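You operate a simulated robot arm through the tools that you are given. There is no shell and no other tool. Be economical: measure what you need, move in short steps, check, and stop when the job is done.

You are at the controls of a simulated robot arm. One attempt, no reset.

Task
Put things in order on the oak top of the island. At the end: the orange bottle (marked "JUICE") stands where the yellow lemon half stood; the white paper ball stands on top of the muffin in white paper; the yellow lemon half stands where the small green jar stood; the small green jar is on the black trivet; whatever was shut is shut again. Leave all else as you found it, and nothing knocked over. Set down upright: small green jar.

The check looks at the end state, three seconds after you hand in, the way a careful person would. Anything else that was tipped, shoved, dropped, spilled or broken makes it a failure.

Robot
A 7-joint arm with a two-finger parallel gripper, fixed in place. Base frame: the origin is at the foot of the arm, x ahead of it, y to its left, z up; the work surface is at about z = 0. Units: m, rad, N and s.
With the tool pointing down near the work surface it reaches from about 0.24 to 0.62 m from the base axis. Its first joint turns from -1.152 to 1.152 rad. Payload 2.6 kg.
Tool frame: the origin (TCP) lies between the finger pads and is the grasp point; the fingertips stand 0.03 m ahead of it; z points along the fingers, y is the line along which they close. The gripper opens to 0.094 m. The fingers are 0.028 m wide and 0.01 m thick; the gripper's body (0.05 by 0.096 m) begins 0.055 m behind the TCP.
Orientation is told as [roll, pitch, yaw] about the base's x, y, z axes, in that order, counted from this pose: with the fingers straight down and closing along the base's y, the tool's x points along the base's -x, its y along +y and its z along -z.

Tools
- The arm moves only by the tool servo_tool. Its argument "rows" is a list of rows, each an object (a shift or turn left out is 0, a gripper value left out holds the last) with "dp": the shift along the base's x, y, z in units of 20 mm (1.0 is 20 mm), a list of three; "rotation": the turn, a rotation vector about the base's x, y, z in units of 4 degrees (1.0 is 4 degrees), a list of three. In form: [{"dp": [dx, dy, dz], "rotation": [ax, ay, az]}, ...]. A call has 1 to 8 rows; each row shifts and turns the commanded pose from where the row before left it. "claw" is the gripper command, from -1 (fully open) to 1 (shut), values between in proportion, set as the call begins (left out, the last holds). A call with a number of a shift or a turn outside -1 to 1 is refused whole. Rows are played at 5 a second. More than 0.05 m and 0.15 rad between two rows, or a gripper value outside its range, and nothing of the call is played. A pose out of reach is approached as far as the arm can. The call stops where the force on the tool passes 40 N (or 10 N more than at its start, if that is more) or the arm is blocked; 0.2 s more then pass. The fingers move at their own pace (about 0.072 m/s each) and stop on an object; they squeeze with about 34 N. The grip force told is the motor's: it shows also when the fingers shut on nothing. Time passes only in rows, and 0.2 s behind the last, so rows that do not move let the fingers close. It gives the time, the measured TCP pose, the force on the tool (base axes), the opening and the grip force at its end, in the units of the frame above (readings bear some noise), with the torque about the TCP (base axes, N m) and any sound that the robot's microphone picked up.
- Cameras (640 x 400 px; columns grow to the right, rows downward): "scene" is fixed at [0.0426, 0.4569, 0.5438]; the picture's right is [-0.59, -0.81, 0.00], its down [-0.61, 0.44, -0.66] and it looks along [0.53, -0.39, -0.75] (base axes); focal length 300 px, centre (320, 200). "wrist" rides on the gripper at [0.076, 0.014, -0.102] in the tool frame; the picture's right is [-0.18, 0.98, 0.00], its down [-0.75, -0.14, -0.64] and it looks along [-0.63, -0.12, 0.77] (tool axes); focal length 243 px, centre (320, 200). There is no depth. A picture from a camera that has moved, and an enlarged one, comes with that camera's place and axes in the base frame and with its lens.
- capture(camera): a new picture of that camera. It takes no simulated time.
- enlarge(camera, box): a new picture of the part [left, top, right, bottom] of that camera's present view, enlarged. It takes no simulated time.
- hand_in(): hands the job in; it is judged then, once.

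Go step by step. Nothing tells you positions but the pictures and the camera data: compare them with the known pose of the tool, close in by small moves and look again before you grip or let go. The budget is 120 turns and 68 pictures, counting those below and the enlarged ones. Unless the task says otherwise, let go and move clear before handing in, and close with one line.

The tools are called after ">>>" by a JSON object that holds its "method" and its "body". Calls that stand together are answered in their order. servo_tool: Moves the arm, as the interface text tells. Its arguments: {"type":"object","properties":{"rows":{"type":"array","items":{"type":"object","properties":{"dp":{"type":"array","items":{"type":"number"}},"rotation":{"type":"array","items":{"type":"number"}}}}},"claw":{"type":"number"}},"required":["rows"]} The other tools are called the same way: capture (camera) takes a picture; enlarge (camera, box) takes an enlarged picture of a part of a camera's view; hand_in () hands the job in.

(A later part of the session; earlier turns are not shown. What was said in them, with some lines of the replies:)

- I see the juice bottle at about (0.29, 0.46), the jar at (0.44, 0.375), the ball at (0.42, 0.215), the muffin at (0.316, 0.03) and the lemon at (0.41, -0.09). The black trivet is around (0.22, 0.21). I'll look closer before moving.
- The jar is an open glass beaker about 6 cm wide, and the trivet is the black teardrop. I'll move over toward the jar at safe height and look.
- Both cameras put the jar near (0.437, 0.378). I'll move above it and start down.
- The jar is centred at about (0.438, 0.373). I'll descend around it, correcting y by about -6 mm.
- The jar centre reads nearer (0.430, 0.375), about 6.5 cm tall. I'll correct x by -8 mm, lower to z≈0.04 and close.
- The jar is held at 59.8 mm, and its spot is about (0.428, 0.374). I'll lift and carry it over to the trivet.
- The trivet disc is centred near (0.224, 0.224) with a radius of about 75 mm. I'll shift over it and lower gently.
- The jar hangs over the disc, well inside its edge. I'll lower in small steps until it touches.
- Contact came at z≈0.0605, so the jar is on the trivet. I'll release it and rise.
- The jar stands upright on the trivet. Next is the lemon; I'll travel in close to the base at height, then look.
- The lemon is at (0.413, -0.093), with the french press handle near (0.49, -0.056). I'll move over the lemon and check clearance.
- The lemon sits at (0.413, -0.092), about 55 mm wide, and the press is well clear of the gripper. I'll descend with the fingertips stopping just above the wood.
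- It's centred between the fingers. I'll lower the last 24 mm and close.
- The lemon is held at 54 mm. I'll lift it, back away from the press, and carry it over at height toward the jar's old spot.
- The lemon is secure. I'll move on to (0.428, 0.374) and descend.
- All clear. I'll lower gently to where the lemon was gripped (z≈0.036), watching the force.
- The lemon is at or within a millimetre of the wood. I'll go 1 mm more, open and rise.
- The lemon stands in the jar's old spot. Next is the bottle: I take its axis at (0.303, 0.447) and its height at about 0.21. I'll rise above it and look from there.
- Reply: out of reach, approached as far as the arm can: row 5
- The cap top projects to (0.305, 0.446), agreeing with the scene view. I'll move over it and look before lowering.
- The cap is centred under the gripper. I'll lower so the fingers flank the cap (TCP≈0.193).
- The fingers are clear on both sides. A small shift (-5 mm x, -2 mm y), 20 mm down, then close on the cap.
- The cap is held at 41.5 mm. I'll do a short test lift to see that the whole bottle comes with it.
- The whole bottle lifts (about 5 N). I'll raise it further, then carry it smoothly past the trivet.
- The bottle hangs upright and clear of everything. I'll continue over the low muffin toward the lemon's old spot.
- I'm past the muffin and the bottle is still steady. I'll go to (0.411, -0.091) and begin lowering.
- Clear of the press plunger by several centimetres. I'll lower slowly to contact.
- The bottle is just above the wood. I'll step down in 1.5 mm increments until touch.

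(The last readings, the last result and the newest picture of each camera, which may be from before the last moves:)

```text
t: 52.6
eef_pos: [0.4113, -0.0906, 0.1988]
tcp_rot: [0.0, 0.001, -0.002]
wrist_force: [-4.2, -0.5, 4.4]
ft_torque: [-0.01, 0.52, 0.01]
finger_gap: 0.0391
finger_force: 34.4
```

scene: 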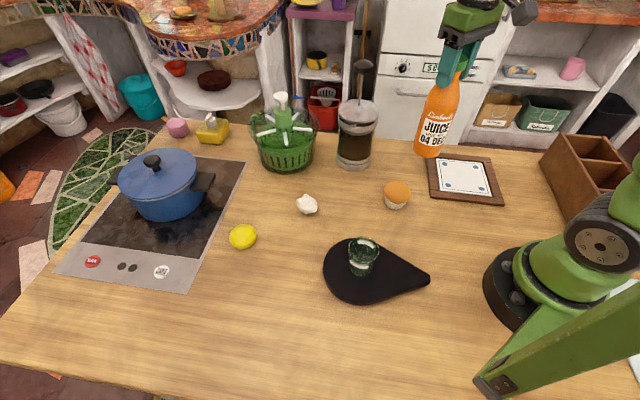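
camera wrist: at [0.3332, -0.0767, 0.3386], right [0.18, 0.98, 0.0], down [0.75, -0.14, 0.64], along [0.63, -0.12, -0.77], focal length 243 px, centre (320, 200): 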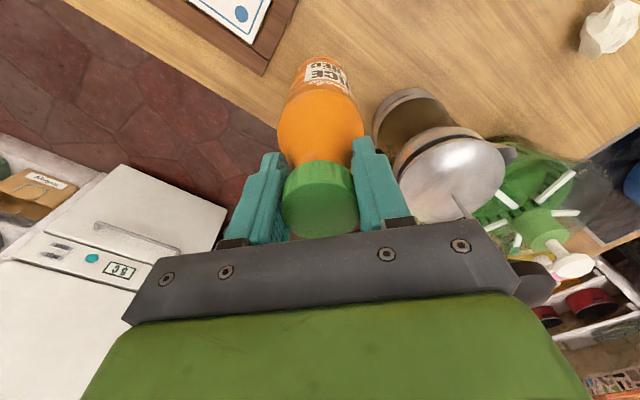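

The base's far (+x) edge touched first, so the bottle hangs slightly tilted. I'll look to judge how much.

>>> {"method": "enlarge", "body": {"camera": "scene", "box": [380, 60, 460, 180]}}

```text
3.33 times, centred on (420, 120) of scene
camera zoom: at [0.0426, 0.4569, 0.5438], right [-0.59, -0.81, 0.0], down [-0.61, 0.44, -0.66], along [0.53, -0.39, -0.75], focal length 1001 px, centre (-13, 467)
```

zoom: 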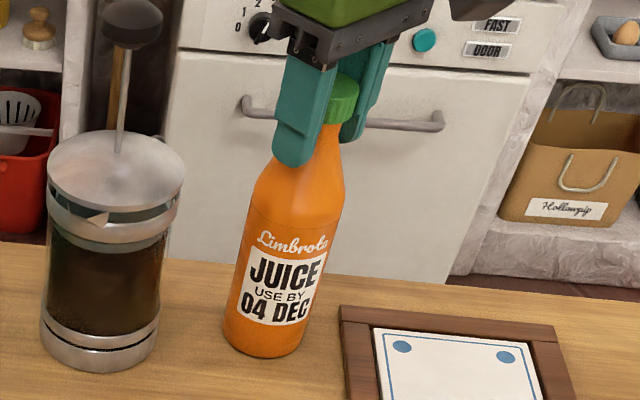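

>>> {"method": "capture", "body": {"camera": "wrist"}}

```text
28 pictures are left
camera wrist: at [0.3349, -0.0766, 0.3007], right [0.18, 0.98, 0.0], down [0.75, -0.14, 0.64], along [0.63, -0.12, -0.77], focal length 243 px, centre (320, 200)
```

wrist: 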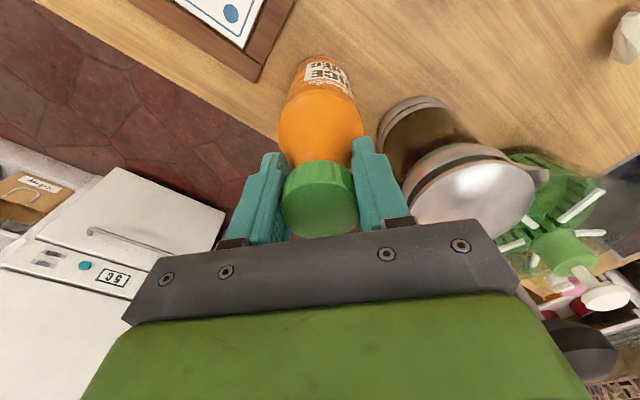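

Relative to the gripper the bottle looks just as it did when standing upright, so it's resting. I'll ease up a little and open.

>>> {"method": "servo_tool", "body": {"rows": [{"dp": [0, 0, 0.1]}, {}]}}

>>> {"method": "servo_tool", "body": {"rows": [{}, {}, {}, {}, {}], "claw": -1}}

>>> {"method": "enlarge", "body": {"camera": "scene", "box": [320, 30, 520, 210]}}

>>> {"method": "capture", "body": {"camera": "wrist"}}

```text
t: 53.2
eef_pos: [0.4108, -0.0905, 0.1986]
tcp_rot: [-0.001, 0.003, -0.002]
wrist_force: [-0.4, -0.7, -4.3]
ft_torque: [0.01, -0.01, 0.02]
finger_gap: 0.0393
finger_force: 34.0
```

```text
t: 54.4
eef_pos: [0.4106, -0.0909, 0.1998]
tcp_rot: [0.001, 0.0, 0.001]
wrist_force: [-0.1, -0.4, -0.2]
ft_torque: [0.02, 0.03, 0.02]
finger_gap: 0.0939
finger_force: 0.1
```

```text
2.22 times, centred on (420, 120) of scene
camera zoom: at [0.0426, 0.4569, 0.5438], right [-0.59, -0.81, 0.0], down [-0.61, 0.44, -0.66], along [0.53, -0.39, -0.75], focal length 667 px, centre (98, 378)
```

zoom: 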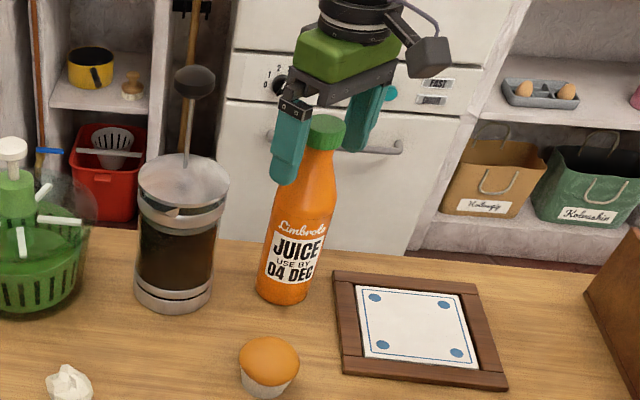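

```text
26 pictures are left
camera wrist: at [0.3351, -0.0769, 0.3023], right [0.18, 0.98, 0.0], down [0.75, -0.14, 0.64], along [0.63, -0.12, -0.77], focal length 243 px, centre (320, 200)
```

wrist: 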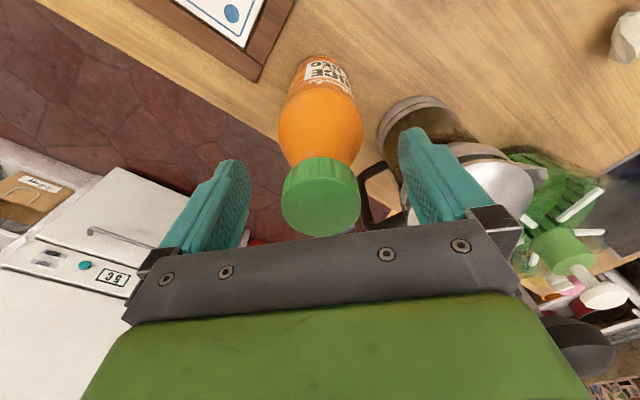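

The bottle stands upright exactly where the lemon was. I'll rise straight up, back off, and head for the paper ball.

>>> {"method": "servo_tool", "body": {"rows": [{"dp": [0, 0, 0.6]}, {"dp": [0, 0, 1]}, {"dp": [0, 0, 1]}, {"dp": [0, 0, 1]}, {"dp": [0, 0, 0.8]}, {"dp": [-1, 0, 0]}, {"dp": [-1, 0, 0]}, {"dp": [-1, 0.5, 0]}]}}

>>> {"method": "servo_tool", "body": {"rows": [{"dp": [-0.3, 1, 0]}, {"dp": [0, 1, 0]}, {"dp": [0, 1, 0]}, {"dp": [0, 1, 0]}, {"dp": [0, 1, -0.3]}, {"dp": [0, 1, -0.5]}, {"dp": [0, 1, -0.5]}, {"dp": [0, 1, -0.5]}]}}

>>> {"method": "capture", "body": {"camera": "wrist"}}

```text
t: 56.2
eef_pos: [0.3497, -0.0806, 0.2865]
tcp_rot: [0.0, 0.001, 0.0]
wrist_force: [-0.2, -0.6, 0.5]
ft_torque: [-0.03, -0.01, 0.03]
finger_gap: 0.094
finger_force: 0.1
```

```text
t: 58.0
eef_pos: [0.3443, 0.0785, 0.2516]
tcp_rot: [-0.001, 0.001, 0.0]
wrist_force: [1.0, 0.0, -0.1]
ft_torque: [0.01, 0.0, -0.02]
finger_gap: 0.0939
finger_force: 0.1
```

```text
25 pictures are left
camera wrist: at [0.2677, 0.094, 0.3532], right [0.18, 0.98, 0.0], down [0.75, -0.14, 0.64], along [0.63, -0.12, -0.77], focal length 243 px, centre (320, 200)
```

wrist: 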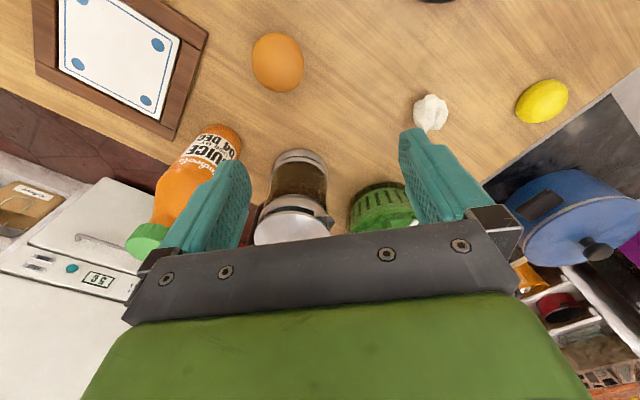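

The ball is at about (0.418, 0.219). I'll move above it and partway down.

>>> {"method": "servo_tool", "body": {"rows": [{"dp": [0, 1, 0]}, {"dp": [0.5, 1, 0]}, {"dp": [0.6, 1, 0]}, {"dp": [0.6, 1, 0]}, {"dp": [0.6, 1, 0]}, {"dp": [0.6, 1, -1]}, {"dp": [0.8, 1, -1]}, {"dp": [0, 0, -1]}]}}

>>> {"method": "servo_tool", "body": {"rows": [{"dp": [0, 0, -1]}, {"dp": [0, 0, -1]}]}}

>>> {"method": "capture", "body": {"camera": "wrist"}}

```text
t: 59.8
eef_pos: [0.4172, 0.2192, 0.1896]
tcp_rot: [0.001, 0.0, 0.001]
wrist_force: [-0.4, 0.6, 0.0]
ft_torque: [0.01, 0.0, -0.01]
finger_gap: 0.0938
finger_force: 0.1
```

```text
t: 60.4
eef_pos: [0.4195, 0.2204, 0.1512]
tcp_rot: [0.0, 0.0, 0.0]
wrist_force: [-1.0, -0.4, 0.2]
ft_torque: [-0.02, 0.02, 0.01]
finger_gap: 0.0942
finger_force: 0.0
```

```text
24 pictures are left
camera wrist: at [0.3432, 0.235, 0.2531], right [0.18, 0.98, 0.0], down [0.75, -0.14, 0.64], along [0.63, -0.12, -0.77], focal length 243 px, centre (320, 200)
```

wrist: 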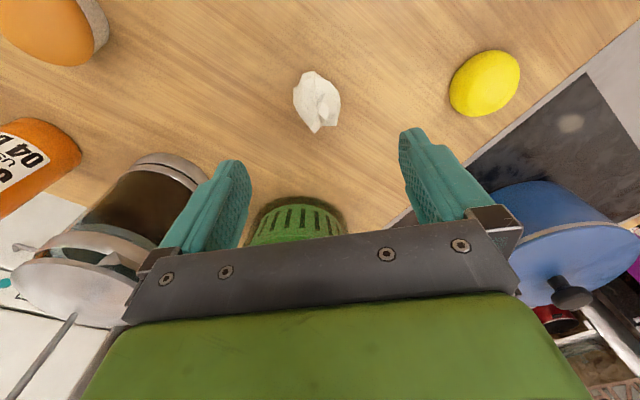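

The ball is at (0.418, 0.218), about 44 mm wide. I'll descend and check before closing.

>>> {"method": "servo_tool", "body": {"rows": [{"dp": [-0.08, -0.12, -1]}, {"dp": [0, 0, -1]}, {"dp": [0, 0, -1]}, {"dp": [0, 0, -1]}, {"dp": [0, 0, -1]}, {"dp": [0, 0, -0.6]}]}}

>>> {"method": "capture", "body": {"camera": "wrist"}}

>>> {"method": "enlarge", "body": {"camera": "scene", "box": [260, 160, 360, 240]}}

```text
t: 61.8
eef_pos: [0.4158, 0.2197, 0.0387]
tcp_rot: [0.0, 0.0, 0.002]
wrist_force: [-0.2, -0.2, -0.1]
ft_torque: [-0.01, -0.01, -0.01]
finger_gap: 0.094
finger_force: 0.0
```

```text
23 pictures are left
camera wrist: at [0.3403, 0.2335, 0.1418], right [0.18, 0.98, 0.0], down [0.75, -0.14, 0.64], along [0.63, -0.12, -0.77], focal length 243 px, centre (320, 200)
```

wrist: 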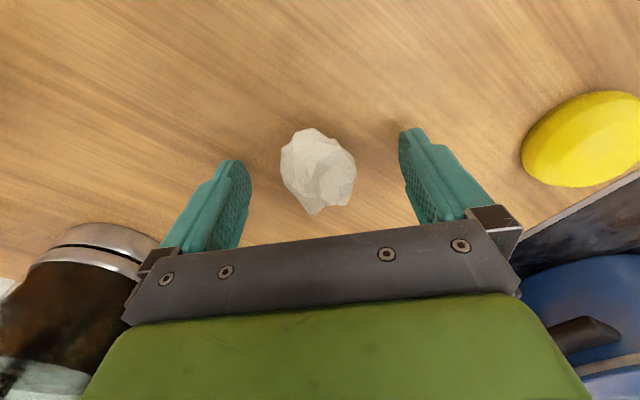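

```text
5.00 times, centred on (310, 200) of scene
camera zoom: at [0.0426, 0.4569, 0.5438], right [-0.59, -0.81, 0.0], down [-0.61, 0.44, -0.66], along [0.53, -0.39, -0.75], focal length 1501 px, centre (370, 200)
```

zoom: 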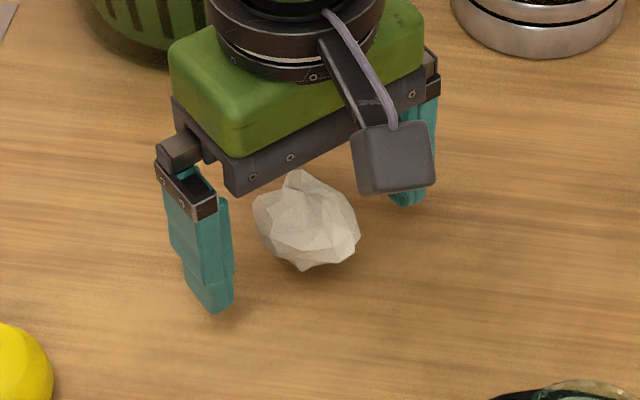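

It's well centred. Closing on it now.

>>> {"method": "servo_tool", "body": {"rows": [{}, {}, {}, {}, {}], "claw": 1}}

>>> {"method": "servo_tool", "body": {"rows": [{"dp": [0, 0, 1]}, {"dp": [0, 0, 1]}, {"dp": [0, 0, 1]}, {"dp": [0, 0, 1]}]}}

>>> {"method": "capture", "body": {"camera": "wrist"}}

>>> {"method": "enlarge", "body": {"camera": "scene", "box": [260, 120, 420, 240]}}

```text
t: 63.0
eef_pos: [0.4161, 0.2191, 0.0378]
tcp_rot: [0.001, -0.001, 0.0]
wrist_force: [-0.1, -0.5, 0.0]
ft_torque: [0.0, 0.01, -0.03]
finger_gap: 0.0648
finger_force: 34.0
```

```text
t: 64.0
eef_pos: [0.4186, 0.2178, 0.1211]
tcp_rot: [0.0, 0.0, 0.001]
wrist_force: [0.3, -0.4, -0.8]
ft_torque: [0.02, 0.01, 0.01]
finger_gap: 0.0648
finger_force: 34.1
```

```text
21 pictures are left
camera wrist: at [0.3416, 0.2323, 0.2242], right [0.18, 0.98, 0.0], down [0.75, -0.14, 0.64], along [0.63, -0.12, -0.77], focal length 243 px, centre (320, 200)
```

wrist: 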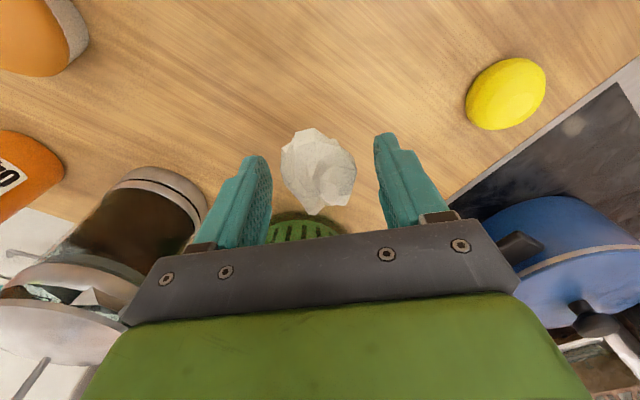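

```text
3.33 times, centred on (340, 180) of scene
camera zoom: at [0.0426, 0.4569, 0.5438], right [-0.59, -0.81, 0.0], down [-0.61, 0.44, -0.66], along [0.53, -0.39, -0.75], focal length 1001 px, centre (253, 267)
```

zoom: 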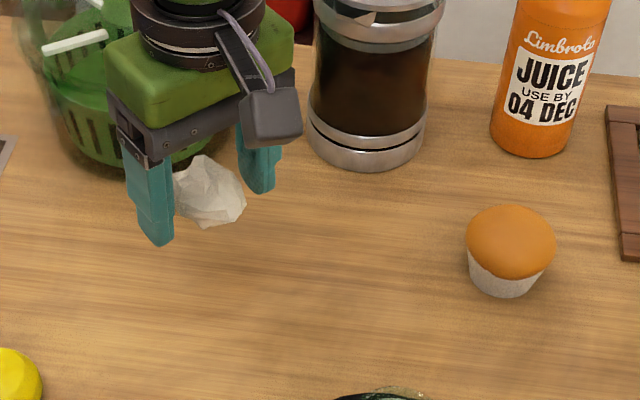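

The ball is held (gap 65 mm) and came up with the gripper. The muffin's centre is at (0.313, 0.037); I'll carry the ball over at height.

>>> {"method": "servo_tool", "body": {"rows": [{"dp": [-0.55, -1, 0.8]}, {"dp": [-0.6, -1, 0.8]}, {"dp": [-0.6, -1, 0]}, {"dp": [-0.6, -1, 0]}, {"dp": [-0.6, -1, 0]}, {"dp": [-0.6, -1, 0]}, {"dp": [-0.6, -1, 0]}, {"dp": [-0.6, -1, 0]}]}}

>>> {"method": "servo_tool", "body": {"rows": [{"dp": [-0.5, -1, 0]}, {}]}}

>>> {"method": "capture", "body": {"camera": "wrist"}}

>>> {"method": "enlarge", "body": {"camera": "scene", "box": [320, 100, 480, 230]}}

```text
t: 65.8
eef_pos: [0.3224, 0.0585, 0.1511]
tcp_rot: [-0.001, 0.0, 0.002]
wrist_force: [-0.3, -0.3, -0.6]
ft_torque: [-0.02, 0.02, -0.01]
finger_gap: 0.0648
finger_force: 33.9
```

```text
t: 66.4
eef_pos: [0.3137, 0.0387, 0.1508]
tcp_rot: [0.0, 0.0, 0.001]
wrist_force: [0.8, -0.3, -0.9]
ft_torque: [0.06, -0.02, -0.01]
finger_gap: 0.0647
finger_force: 34.4
```

```text
19 pictures are left
camera wrist: at [0.2377, 0.053, 0.253], right [0.18, 0.98, 0.0], down [0.75, -0.14, 0.64], along [0.63, -0.12, -0.77], focal length 243 px, centre (320, 200)
```

wrist: 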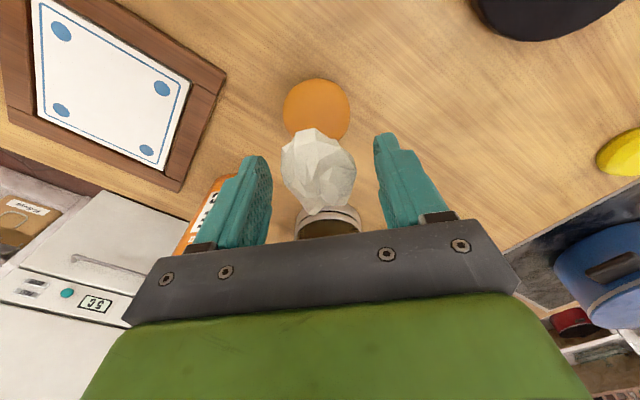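

```text
3.08 times, centred on (400, 165) of scene
camera zoom: at [0.0426, 0.4569, 0.5438], right [-0.59, -0.81, 0.0], down [-0.61, 0.44, -0.66], along [0.53, -0.39, -0.75], focal length 924 px, centre (74, 308)
```

zoom: 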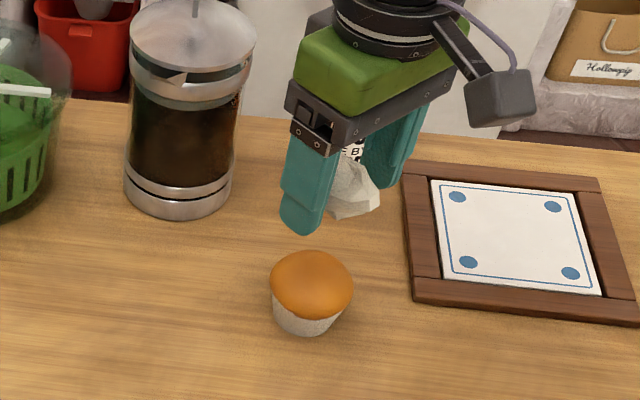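

The muffin (0.3136, 0.036) is right below the ball. I'll lower toward it and look before touching.

>>> {"method": "servo_tool", "body": {"rows": [{"dp": [0, -0.07, -1]}, {"dp": [0, 0, -1]}, {"dp": [0, 0, -0.4]}]}}

>>> {"method": "enlarge", "body": {"camera": "scene", "box": [350, 140, 450, 220]}}

>>> {"method": "capture", "body": {"camera": "wrist"}}

```text
t: 67.2
eef_pos: [0.313, 0.0379, 0.1029]
tcp_rot: [0.0, 0.0, 0.001]
wrist_force: [0.1, 0.0, 0.3]
ft_torque: [0.01, 0.0, -0.03]
finger_gap: 0.0648
finger_force: 33.8
```

```text
5.00 times, centred on (400, 180) of scene
camera zoom: at [0.0426, 0.4569, 0.5438], right [-0.59, -0.81, 0.0], down [-0.61, 0.44, -0.66], along [0.53, -0.39, -0.75], focal length 1501 px, centre (-80, 300)
```

zoom: 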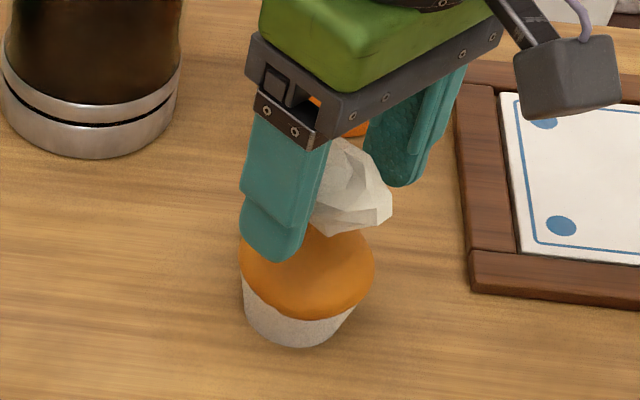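

```text
16 pictures are left
camera wrist: at [0.2372, 0.0515, 0.2057], right [0.18, 0.98, 0.0], down [0.75, -0.14, 0.64], along [0.63, -0.12, -0.77], focal length 243 px, centre (320, 200)
```

wrist: 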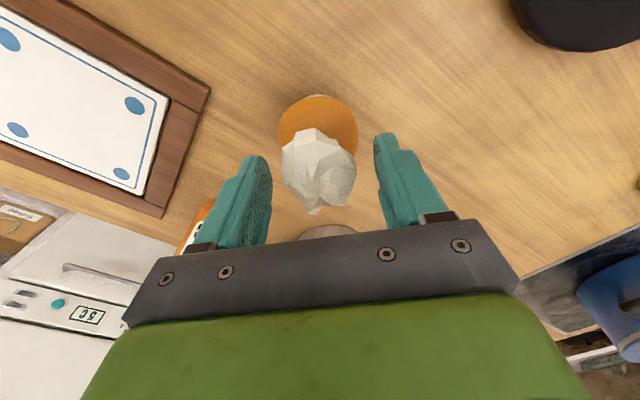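

The gap to the dome is about 15 mm. I'll step down gently.

>>> {"method": "servo_tool", "body": {"rows": [{"dp": [0, 0, -0.2]}, {"dp": [0, 0, -0.15]}, {"dp": [0, 0, -0.1]}, {}]}}

>>> {"method": "enlarge", "body": {"camera": "scene", "box": [350, 140, 450, 220]}}

```text
t: 68.2
eef_pos: [0.3131, 0.0379, 0.095]
tcp_rot: [-0.001, 0.0, 0.0]
wrist_force: [0.2, -1.1, 0.5]
ft_torque: [-0.01, 0.05, -0.01]
finger_gap: 0.0646
finger_force: 33.6
```

```text
5.00 times, centred on (400, 180) of scene
camera zoom: at [0.0426, 0.4569, 0.5438], right [-0.59, -0.81, 0.0], down [-0.61, 0.44, -0.66], along [0.53, -0.39, -0.75], focal length 1501 px, centre (-80, 300)
```

zoom: 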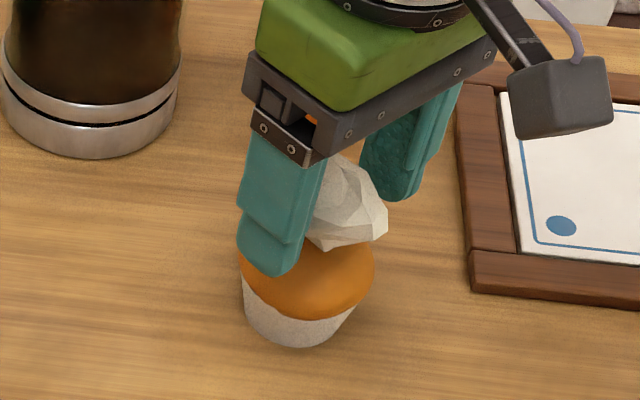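

Still no load. A few more millimetres, in small steps.

>>> {"method": "servo_tool", "body": {"rows": [{"dp": [0, 0, -0.1]}, {"dp": [0, 0, -0.1]}, {}]}}

>>> {"method": "servo_tool", "body": {"rows": [{"dp": [0, 0, -0.1]}, {}]}}

```text
t: 69.0
eef_pos: [0.3143, 0.0382, 0.0911]
tcp_rot: [0.001, -0.003, -0.001]
wrist_force: [1.0, 1.3, 10.7]
ft_torque: [-0.02, -0.1, 0.02]
finger_gap: 0.0645
finger_force: 34.0
```

```text
t: 69.6
eef_pos: [0.3135, 0.037, 0.089]
tcp_rot: [0.001, 0.0, 0.0]
wrist_force: [2.3, 0.0, 14.6]
ft_torque: [-0.05, -0.1, 0.05]
finger_gap: 0.0641
finger_force: 34.6
```

Contact at z≈0.091, with load through the centre. I'll ease back up to a light touch and inspect before opening.

>>> {"method": "servo_tool", "body": {"rows": [{"dp": [0, 0, 0.1]}, {}]}}

>>> {"method": "enlarge", "body": {"camera": "scene", "box": [350, 140, 450, 220]}}

```text
t: 70.2
eef_pos: [0.3121, 0.0374, 0.089]
tcp_rot: [0.001, 0.004, -0.002]
wrist_force: [0.3, 0.6, -0.4]
ft_torque: [0.0, 0.03, -0.01]
finger_gap: 0.0641
finger_force: 34.6
```

```text
5.00 times, centred on (400, 180) of scene
camera zoom: at [0.0426, 0.4569, 0.5438], right [-0.59, -0.81, 0.0], down [-0.61, 0.44, -0.66], along [0.53, -0.39, -0.75], focal length 1501 px, centre (-80, 300)
```

zoom: 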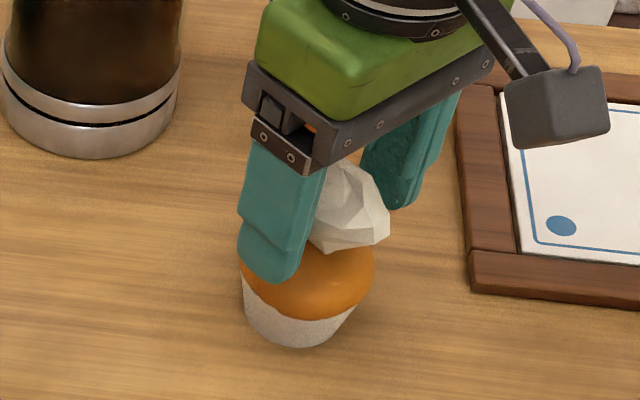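

>>> {"method": "enlarge", "body": {"camera": "wrist", "box": [220, 60, 420, 240]}}

```text
2.22 times, centred on (320, 150) of wrist
camera zoom: at [0.2365, 0.051, 0.1925], right [0.18, 0.98, 0.0], down [0.76, -0.14, 0.64], along [0.63, -0.12, -0.77], focal length 539 px, centre (320, 311)
```

zoom: 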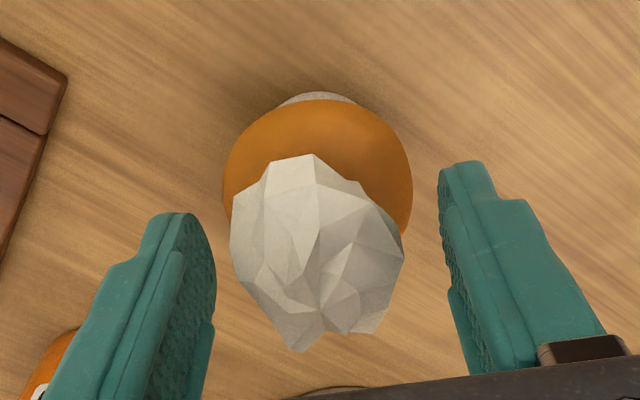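

From the wrist view the ball is centred over the muffin in both directions. Opening now.

>>> {"method": "servo_tool", "body": {"rows": [{"dp": [0, 0, -0.04]}, {}]}}

>>> {"method": "servo_tool", "body": {"rows": [{}, {}, {}, {}, {}], "claw": -1}}

>>> {"method": "enlarge", "body": {"camera": "scene", "box": [350, 140, 450, 220]}}

```text
t: 70.8
eef_pos: [0.3147, 0.036, 0.0882]
tcp_rot: [-0.001, 0.0, -0.001]
wrist_force: [-0.5, -1.0, -0.7]
ft_torque: [0.04, 0.02, -0.04]
finger_gap: 0.0644
finger_force: 34.0
```

```text
t: 72.0
eef_pos: [0.3119, 0.0355, 0.0899]
tcp_rot: [0.0, -0.001, 0.0]
wrist_force: [0.8, -0.3, 0.0]
ft_torque: [-0.01, 0.02, -0.02]
finger_gap: 0.094
finger_force: 0.1
```

```text
5.00 times, centred on (400, 180) of scene
camera zoom: at [0.0426, 0.4569, 0.5438], right [-0.59, -0.81, 0.0], down [-0.61, 0.44, -0.66], along [0.53, -0.39, -0.75], focal length 1501 px, centre (-80, 300)
```

zoom: 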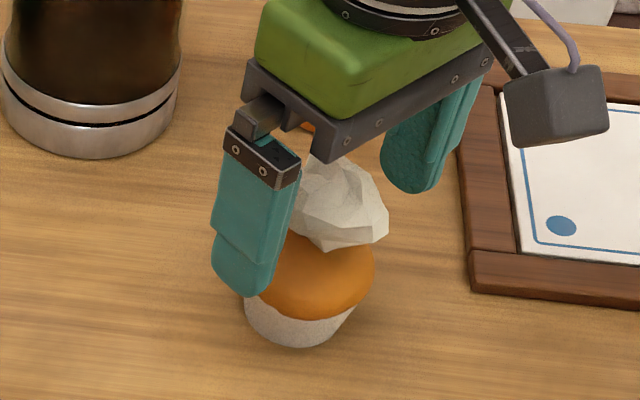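

The ball stays put on the muffin. I'll rise straight up and check everything.

>>> {"method": "servo_tool", "body": {"rows": [{"dp": [0, 0, 0.3]}, {"dp": [0, 0, 0.6]}, {"dp": [0, 0, 1]}, {"dp": [0, 0, 1]}, {"dp": [0, 0, 1]}, {"dp": [0, 0, 1]}, {"dp": [0, 0, 1]}, {"dp": [0, 0, 1]}]}}

>>> {"method": "servo_tool", "body": {"rows": [{"dp": [0, 0, 1]}, {}, {}, {}, {}, {}]}}

>>> {"method": "capture", "body": {"camera": "scene"}}

>>> {"method": "enlarge", "body": {"camera": "scene", "box": [350, 140, 450, 220]}}

>>> {"method": "capture", "body": {"camera": "wrist"}}

```text
t: 73.8
eef_pos: [0.311, 0.0375, 0.2274]
tcp_rot: [-0.001, 0.001, 0.001]
wrist_force: [0.2, 0.2, -1.0]
ft_torque: [-0.01, 0.01, -0.02]
finger_gap: 0.0938
finger_force: 0.0
```

```text
t: 75.2
eef_pos: [0.313, 0.0367, 0.2473]
tcp_rot: [-0.001, 0.0, 0.0]
wrist_force: [-0.2, -0.5, 0.1]
ft_torque: [-0.02, 0.0, 0.03]
finger_gap: 0.0937
finger_force: 0.1
```

```text
11 pictures are left
```

scene: 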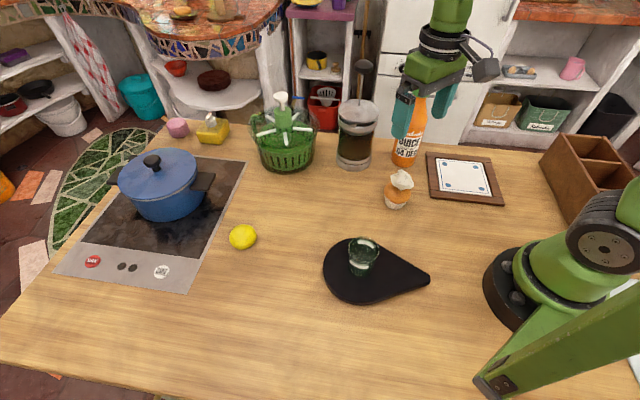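

```text
5.00 times, centred on (400, 180) of scene
camera zoom: at [0.0426, 0.4569, 0.5438], right [-0.59, -0.81, 0.0], down [-0.61, 0.44, -0.66], along [0.53, -0.39, -0.75], focal length 1501 px, centre (-80, 300)
```

zoom: 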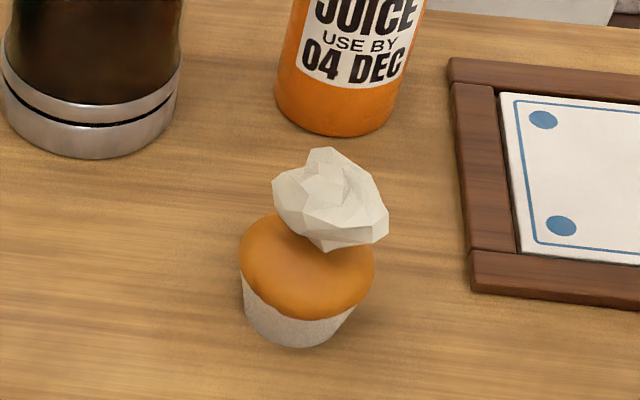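

```text
9 pictures are left
camera wrist: at [0.2363, 0.052, 0.3505], right [0.18, 0.98, 0.0], down [0.75, -0.14, 0.64], along [0.63, -0.12, -0.77], focal length 243 px, centre (320, 200)
```

wrist: 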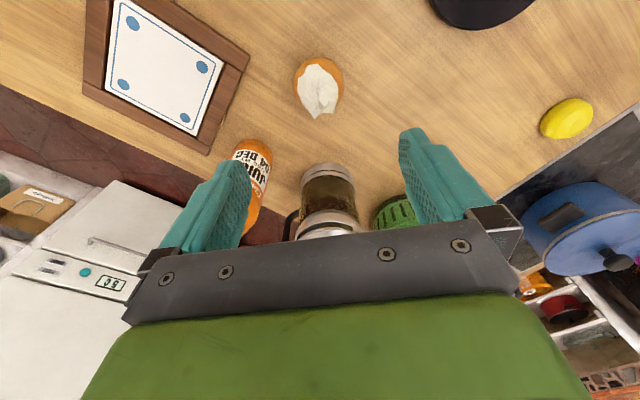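

Everything is in place and steady: bottle, lemon, jar on the trivet, and ball on the muffin. The other items look the same as at the start, and the gripper is clear, so I'm handing in.

>>> {"method": "hand_in", "body": {}}

```text
The job is handed in.
```

The job is handed in: the last pictures showed the bottle, lemon, jar and paper ball in their places with nothing else moved, and I opened nothing that needed shutting.
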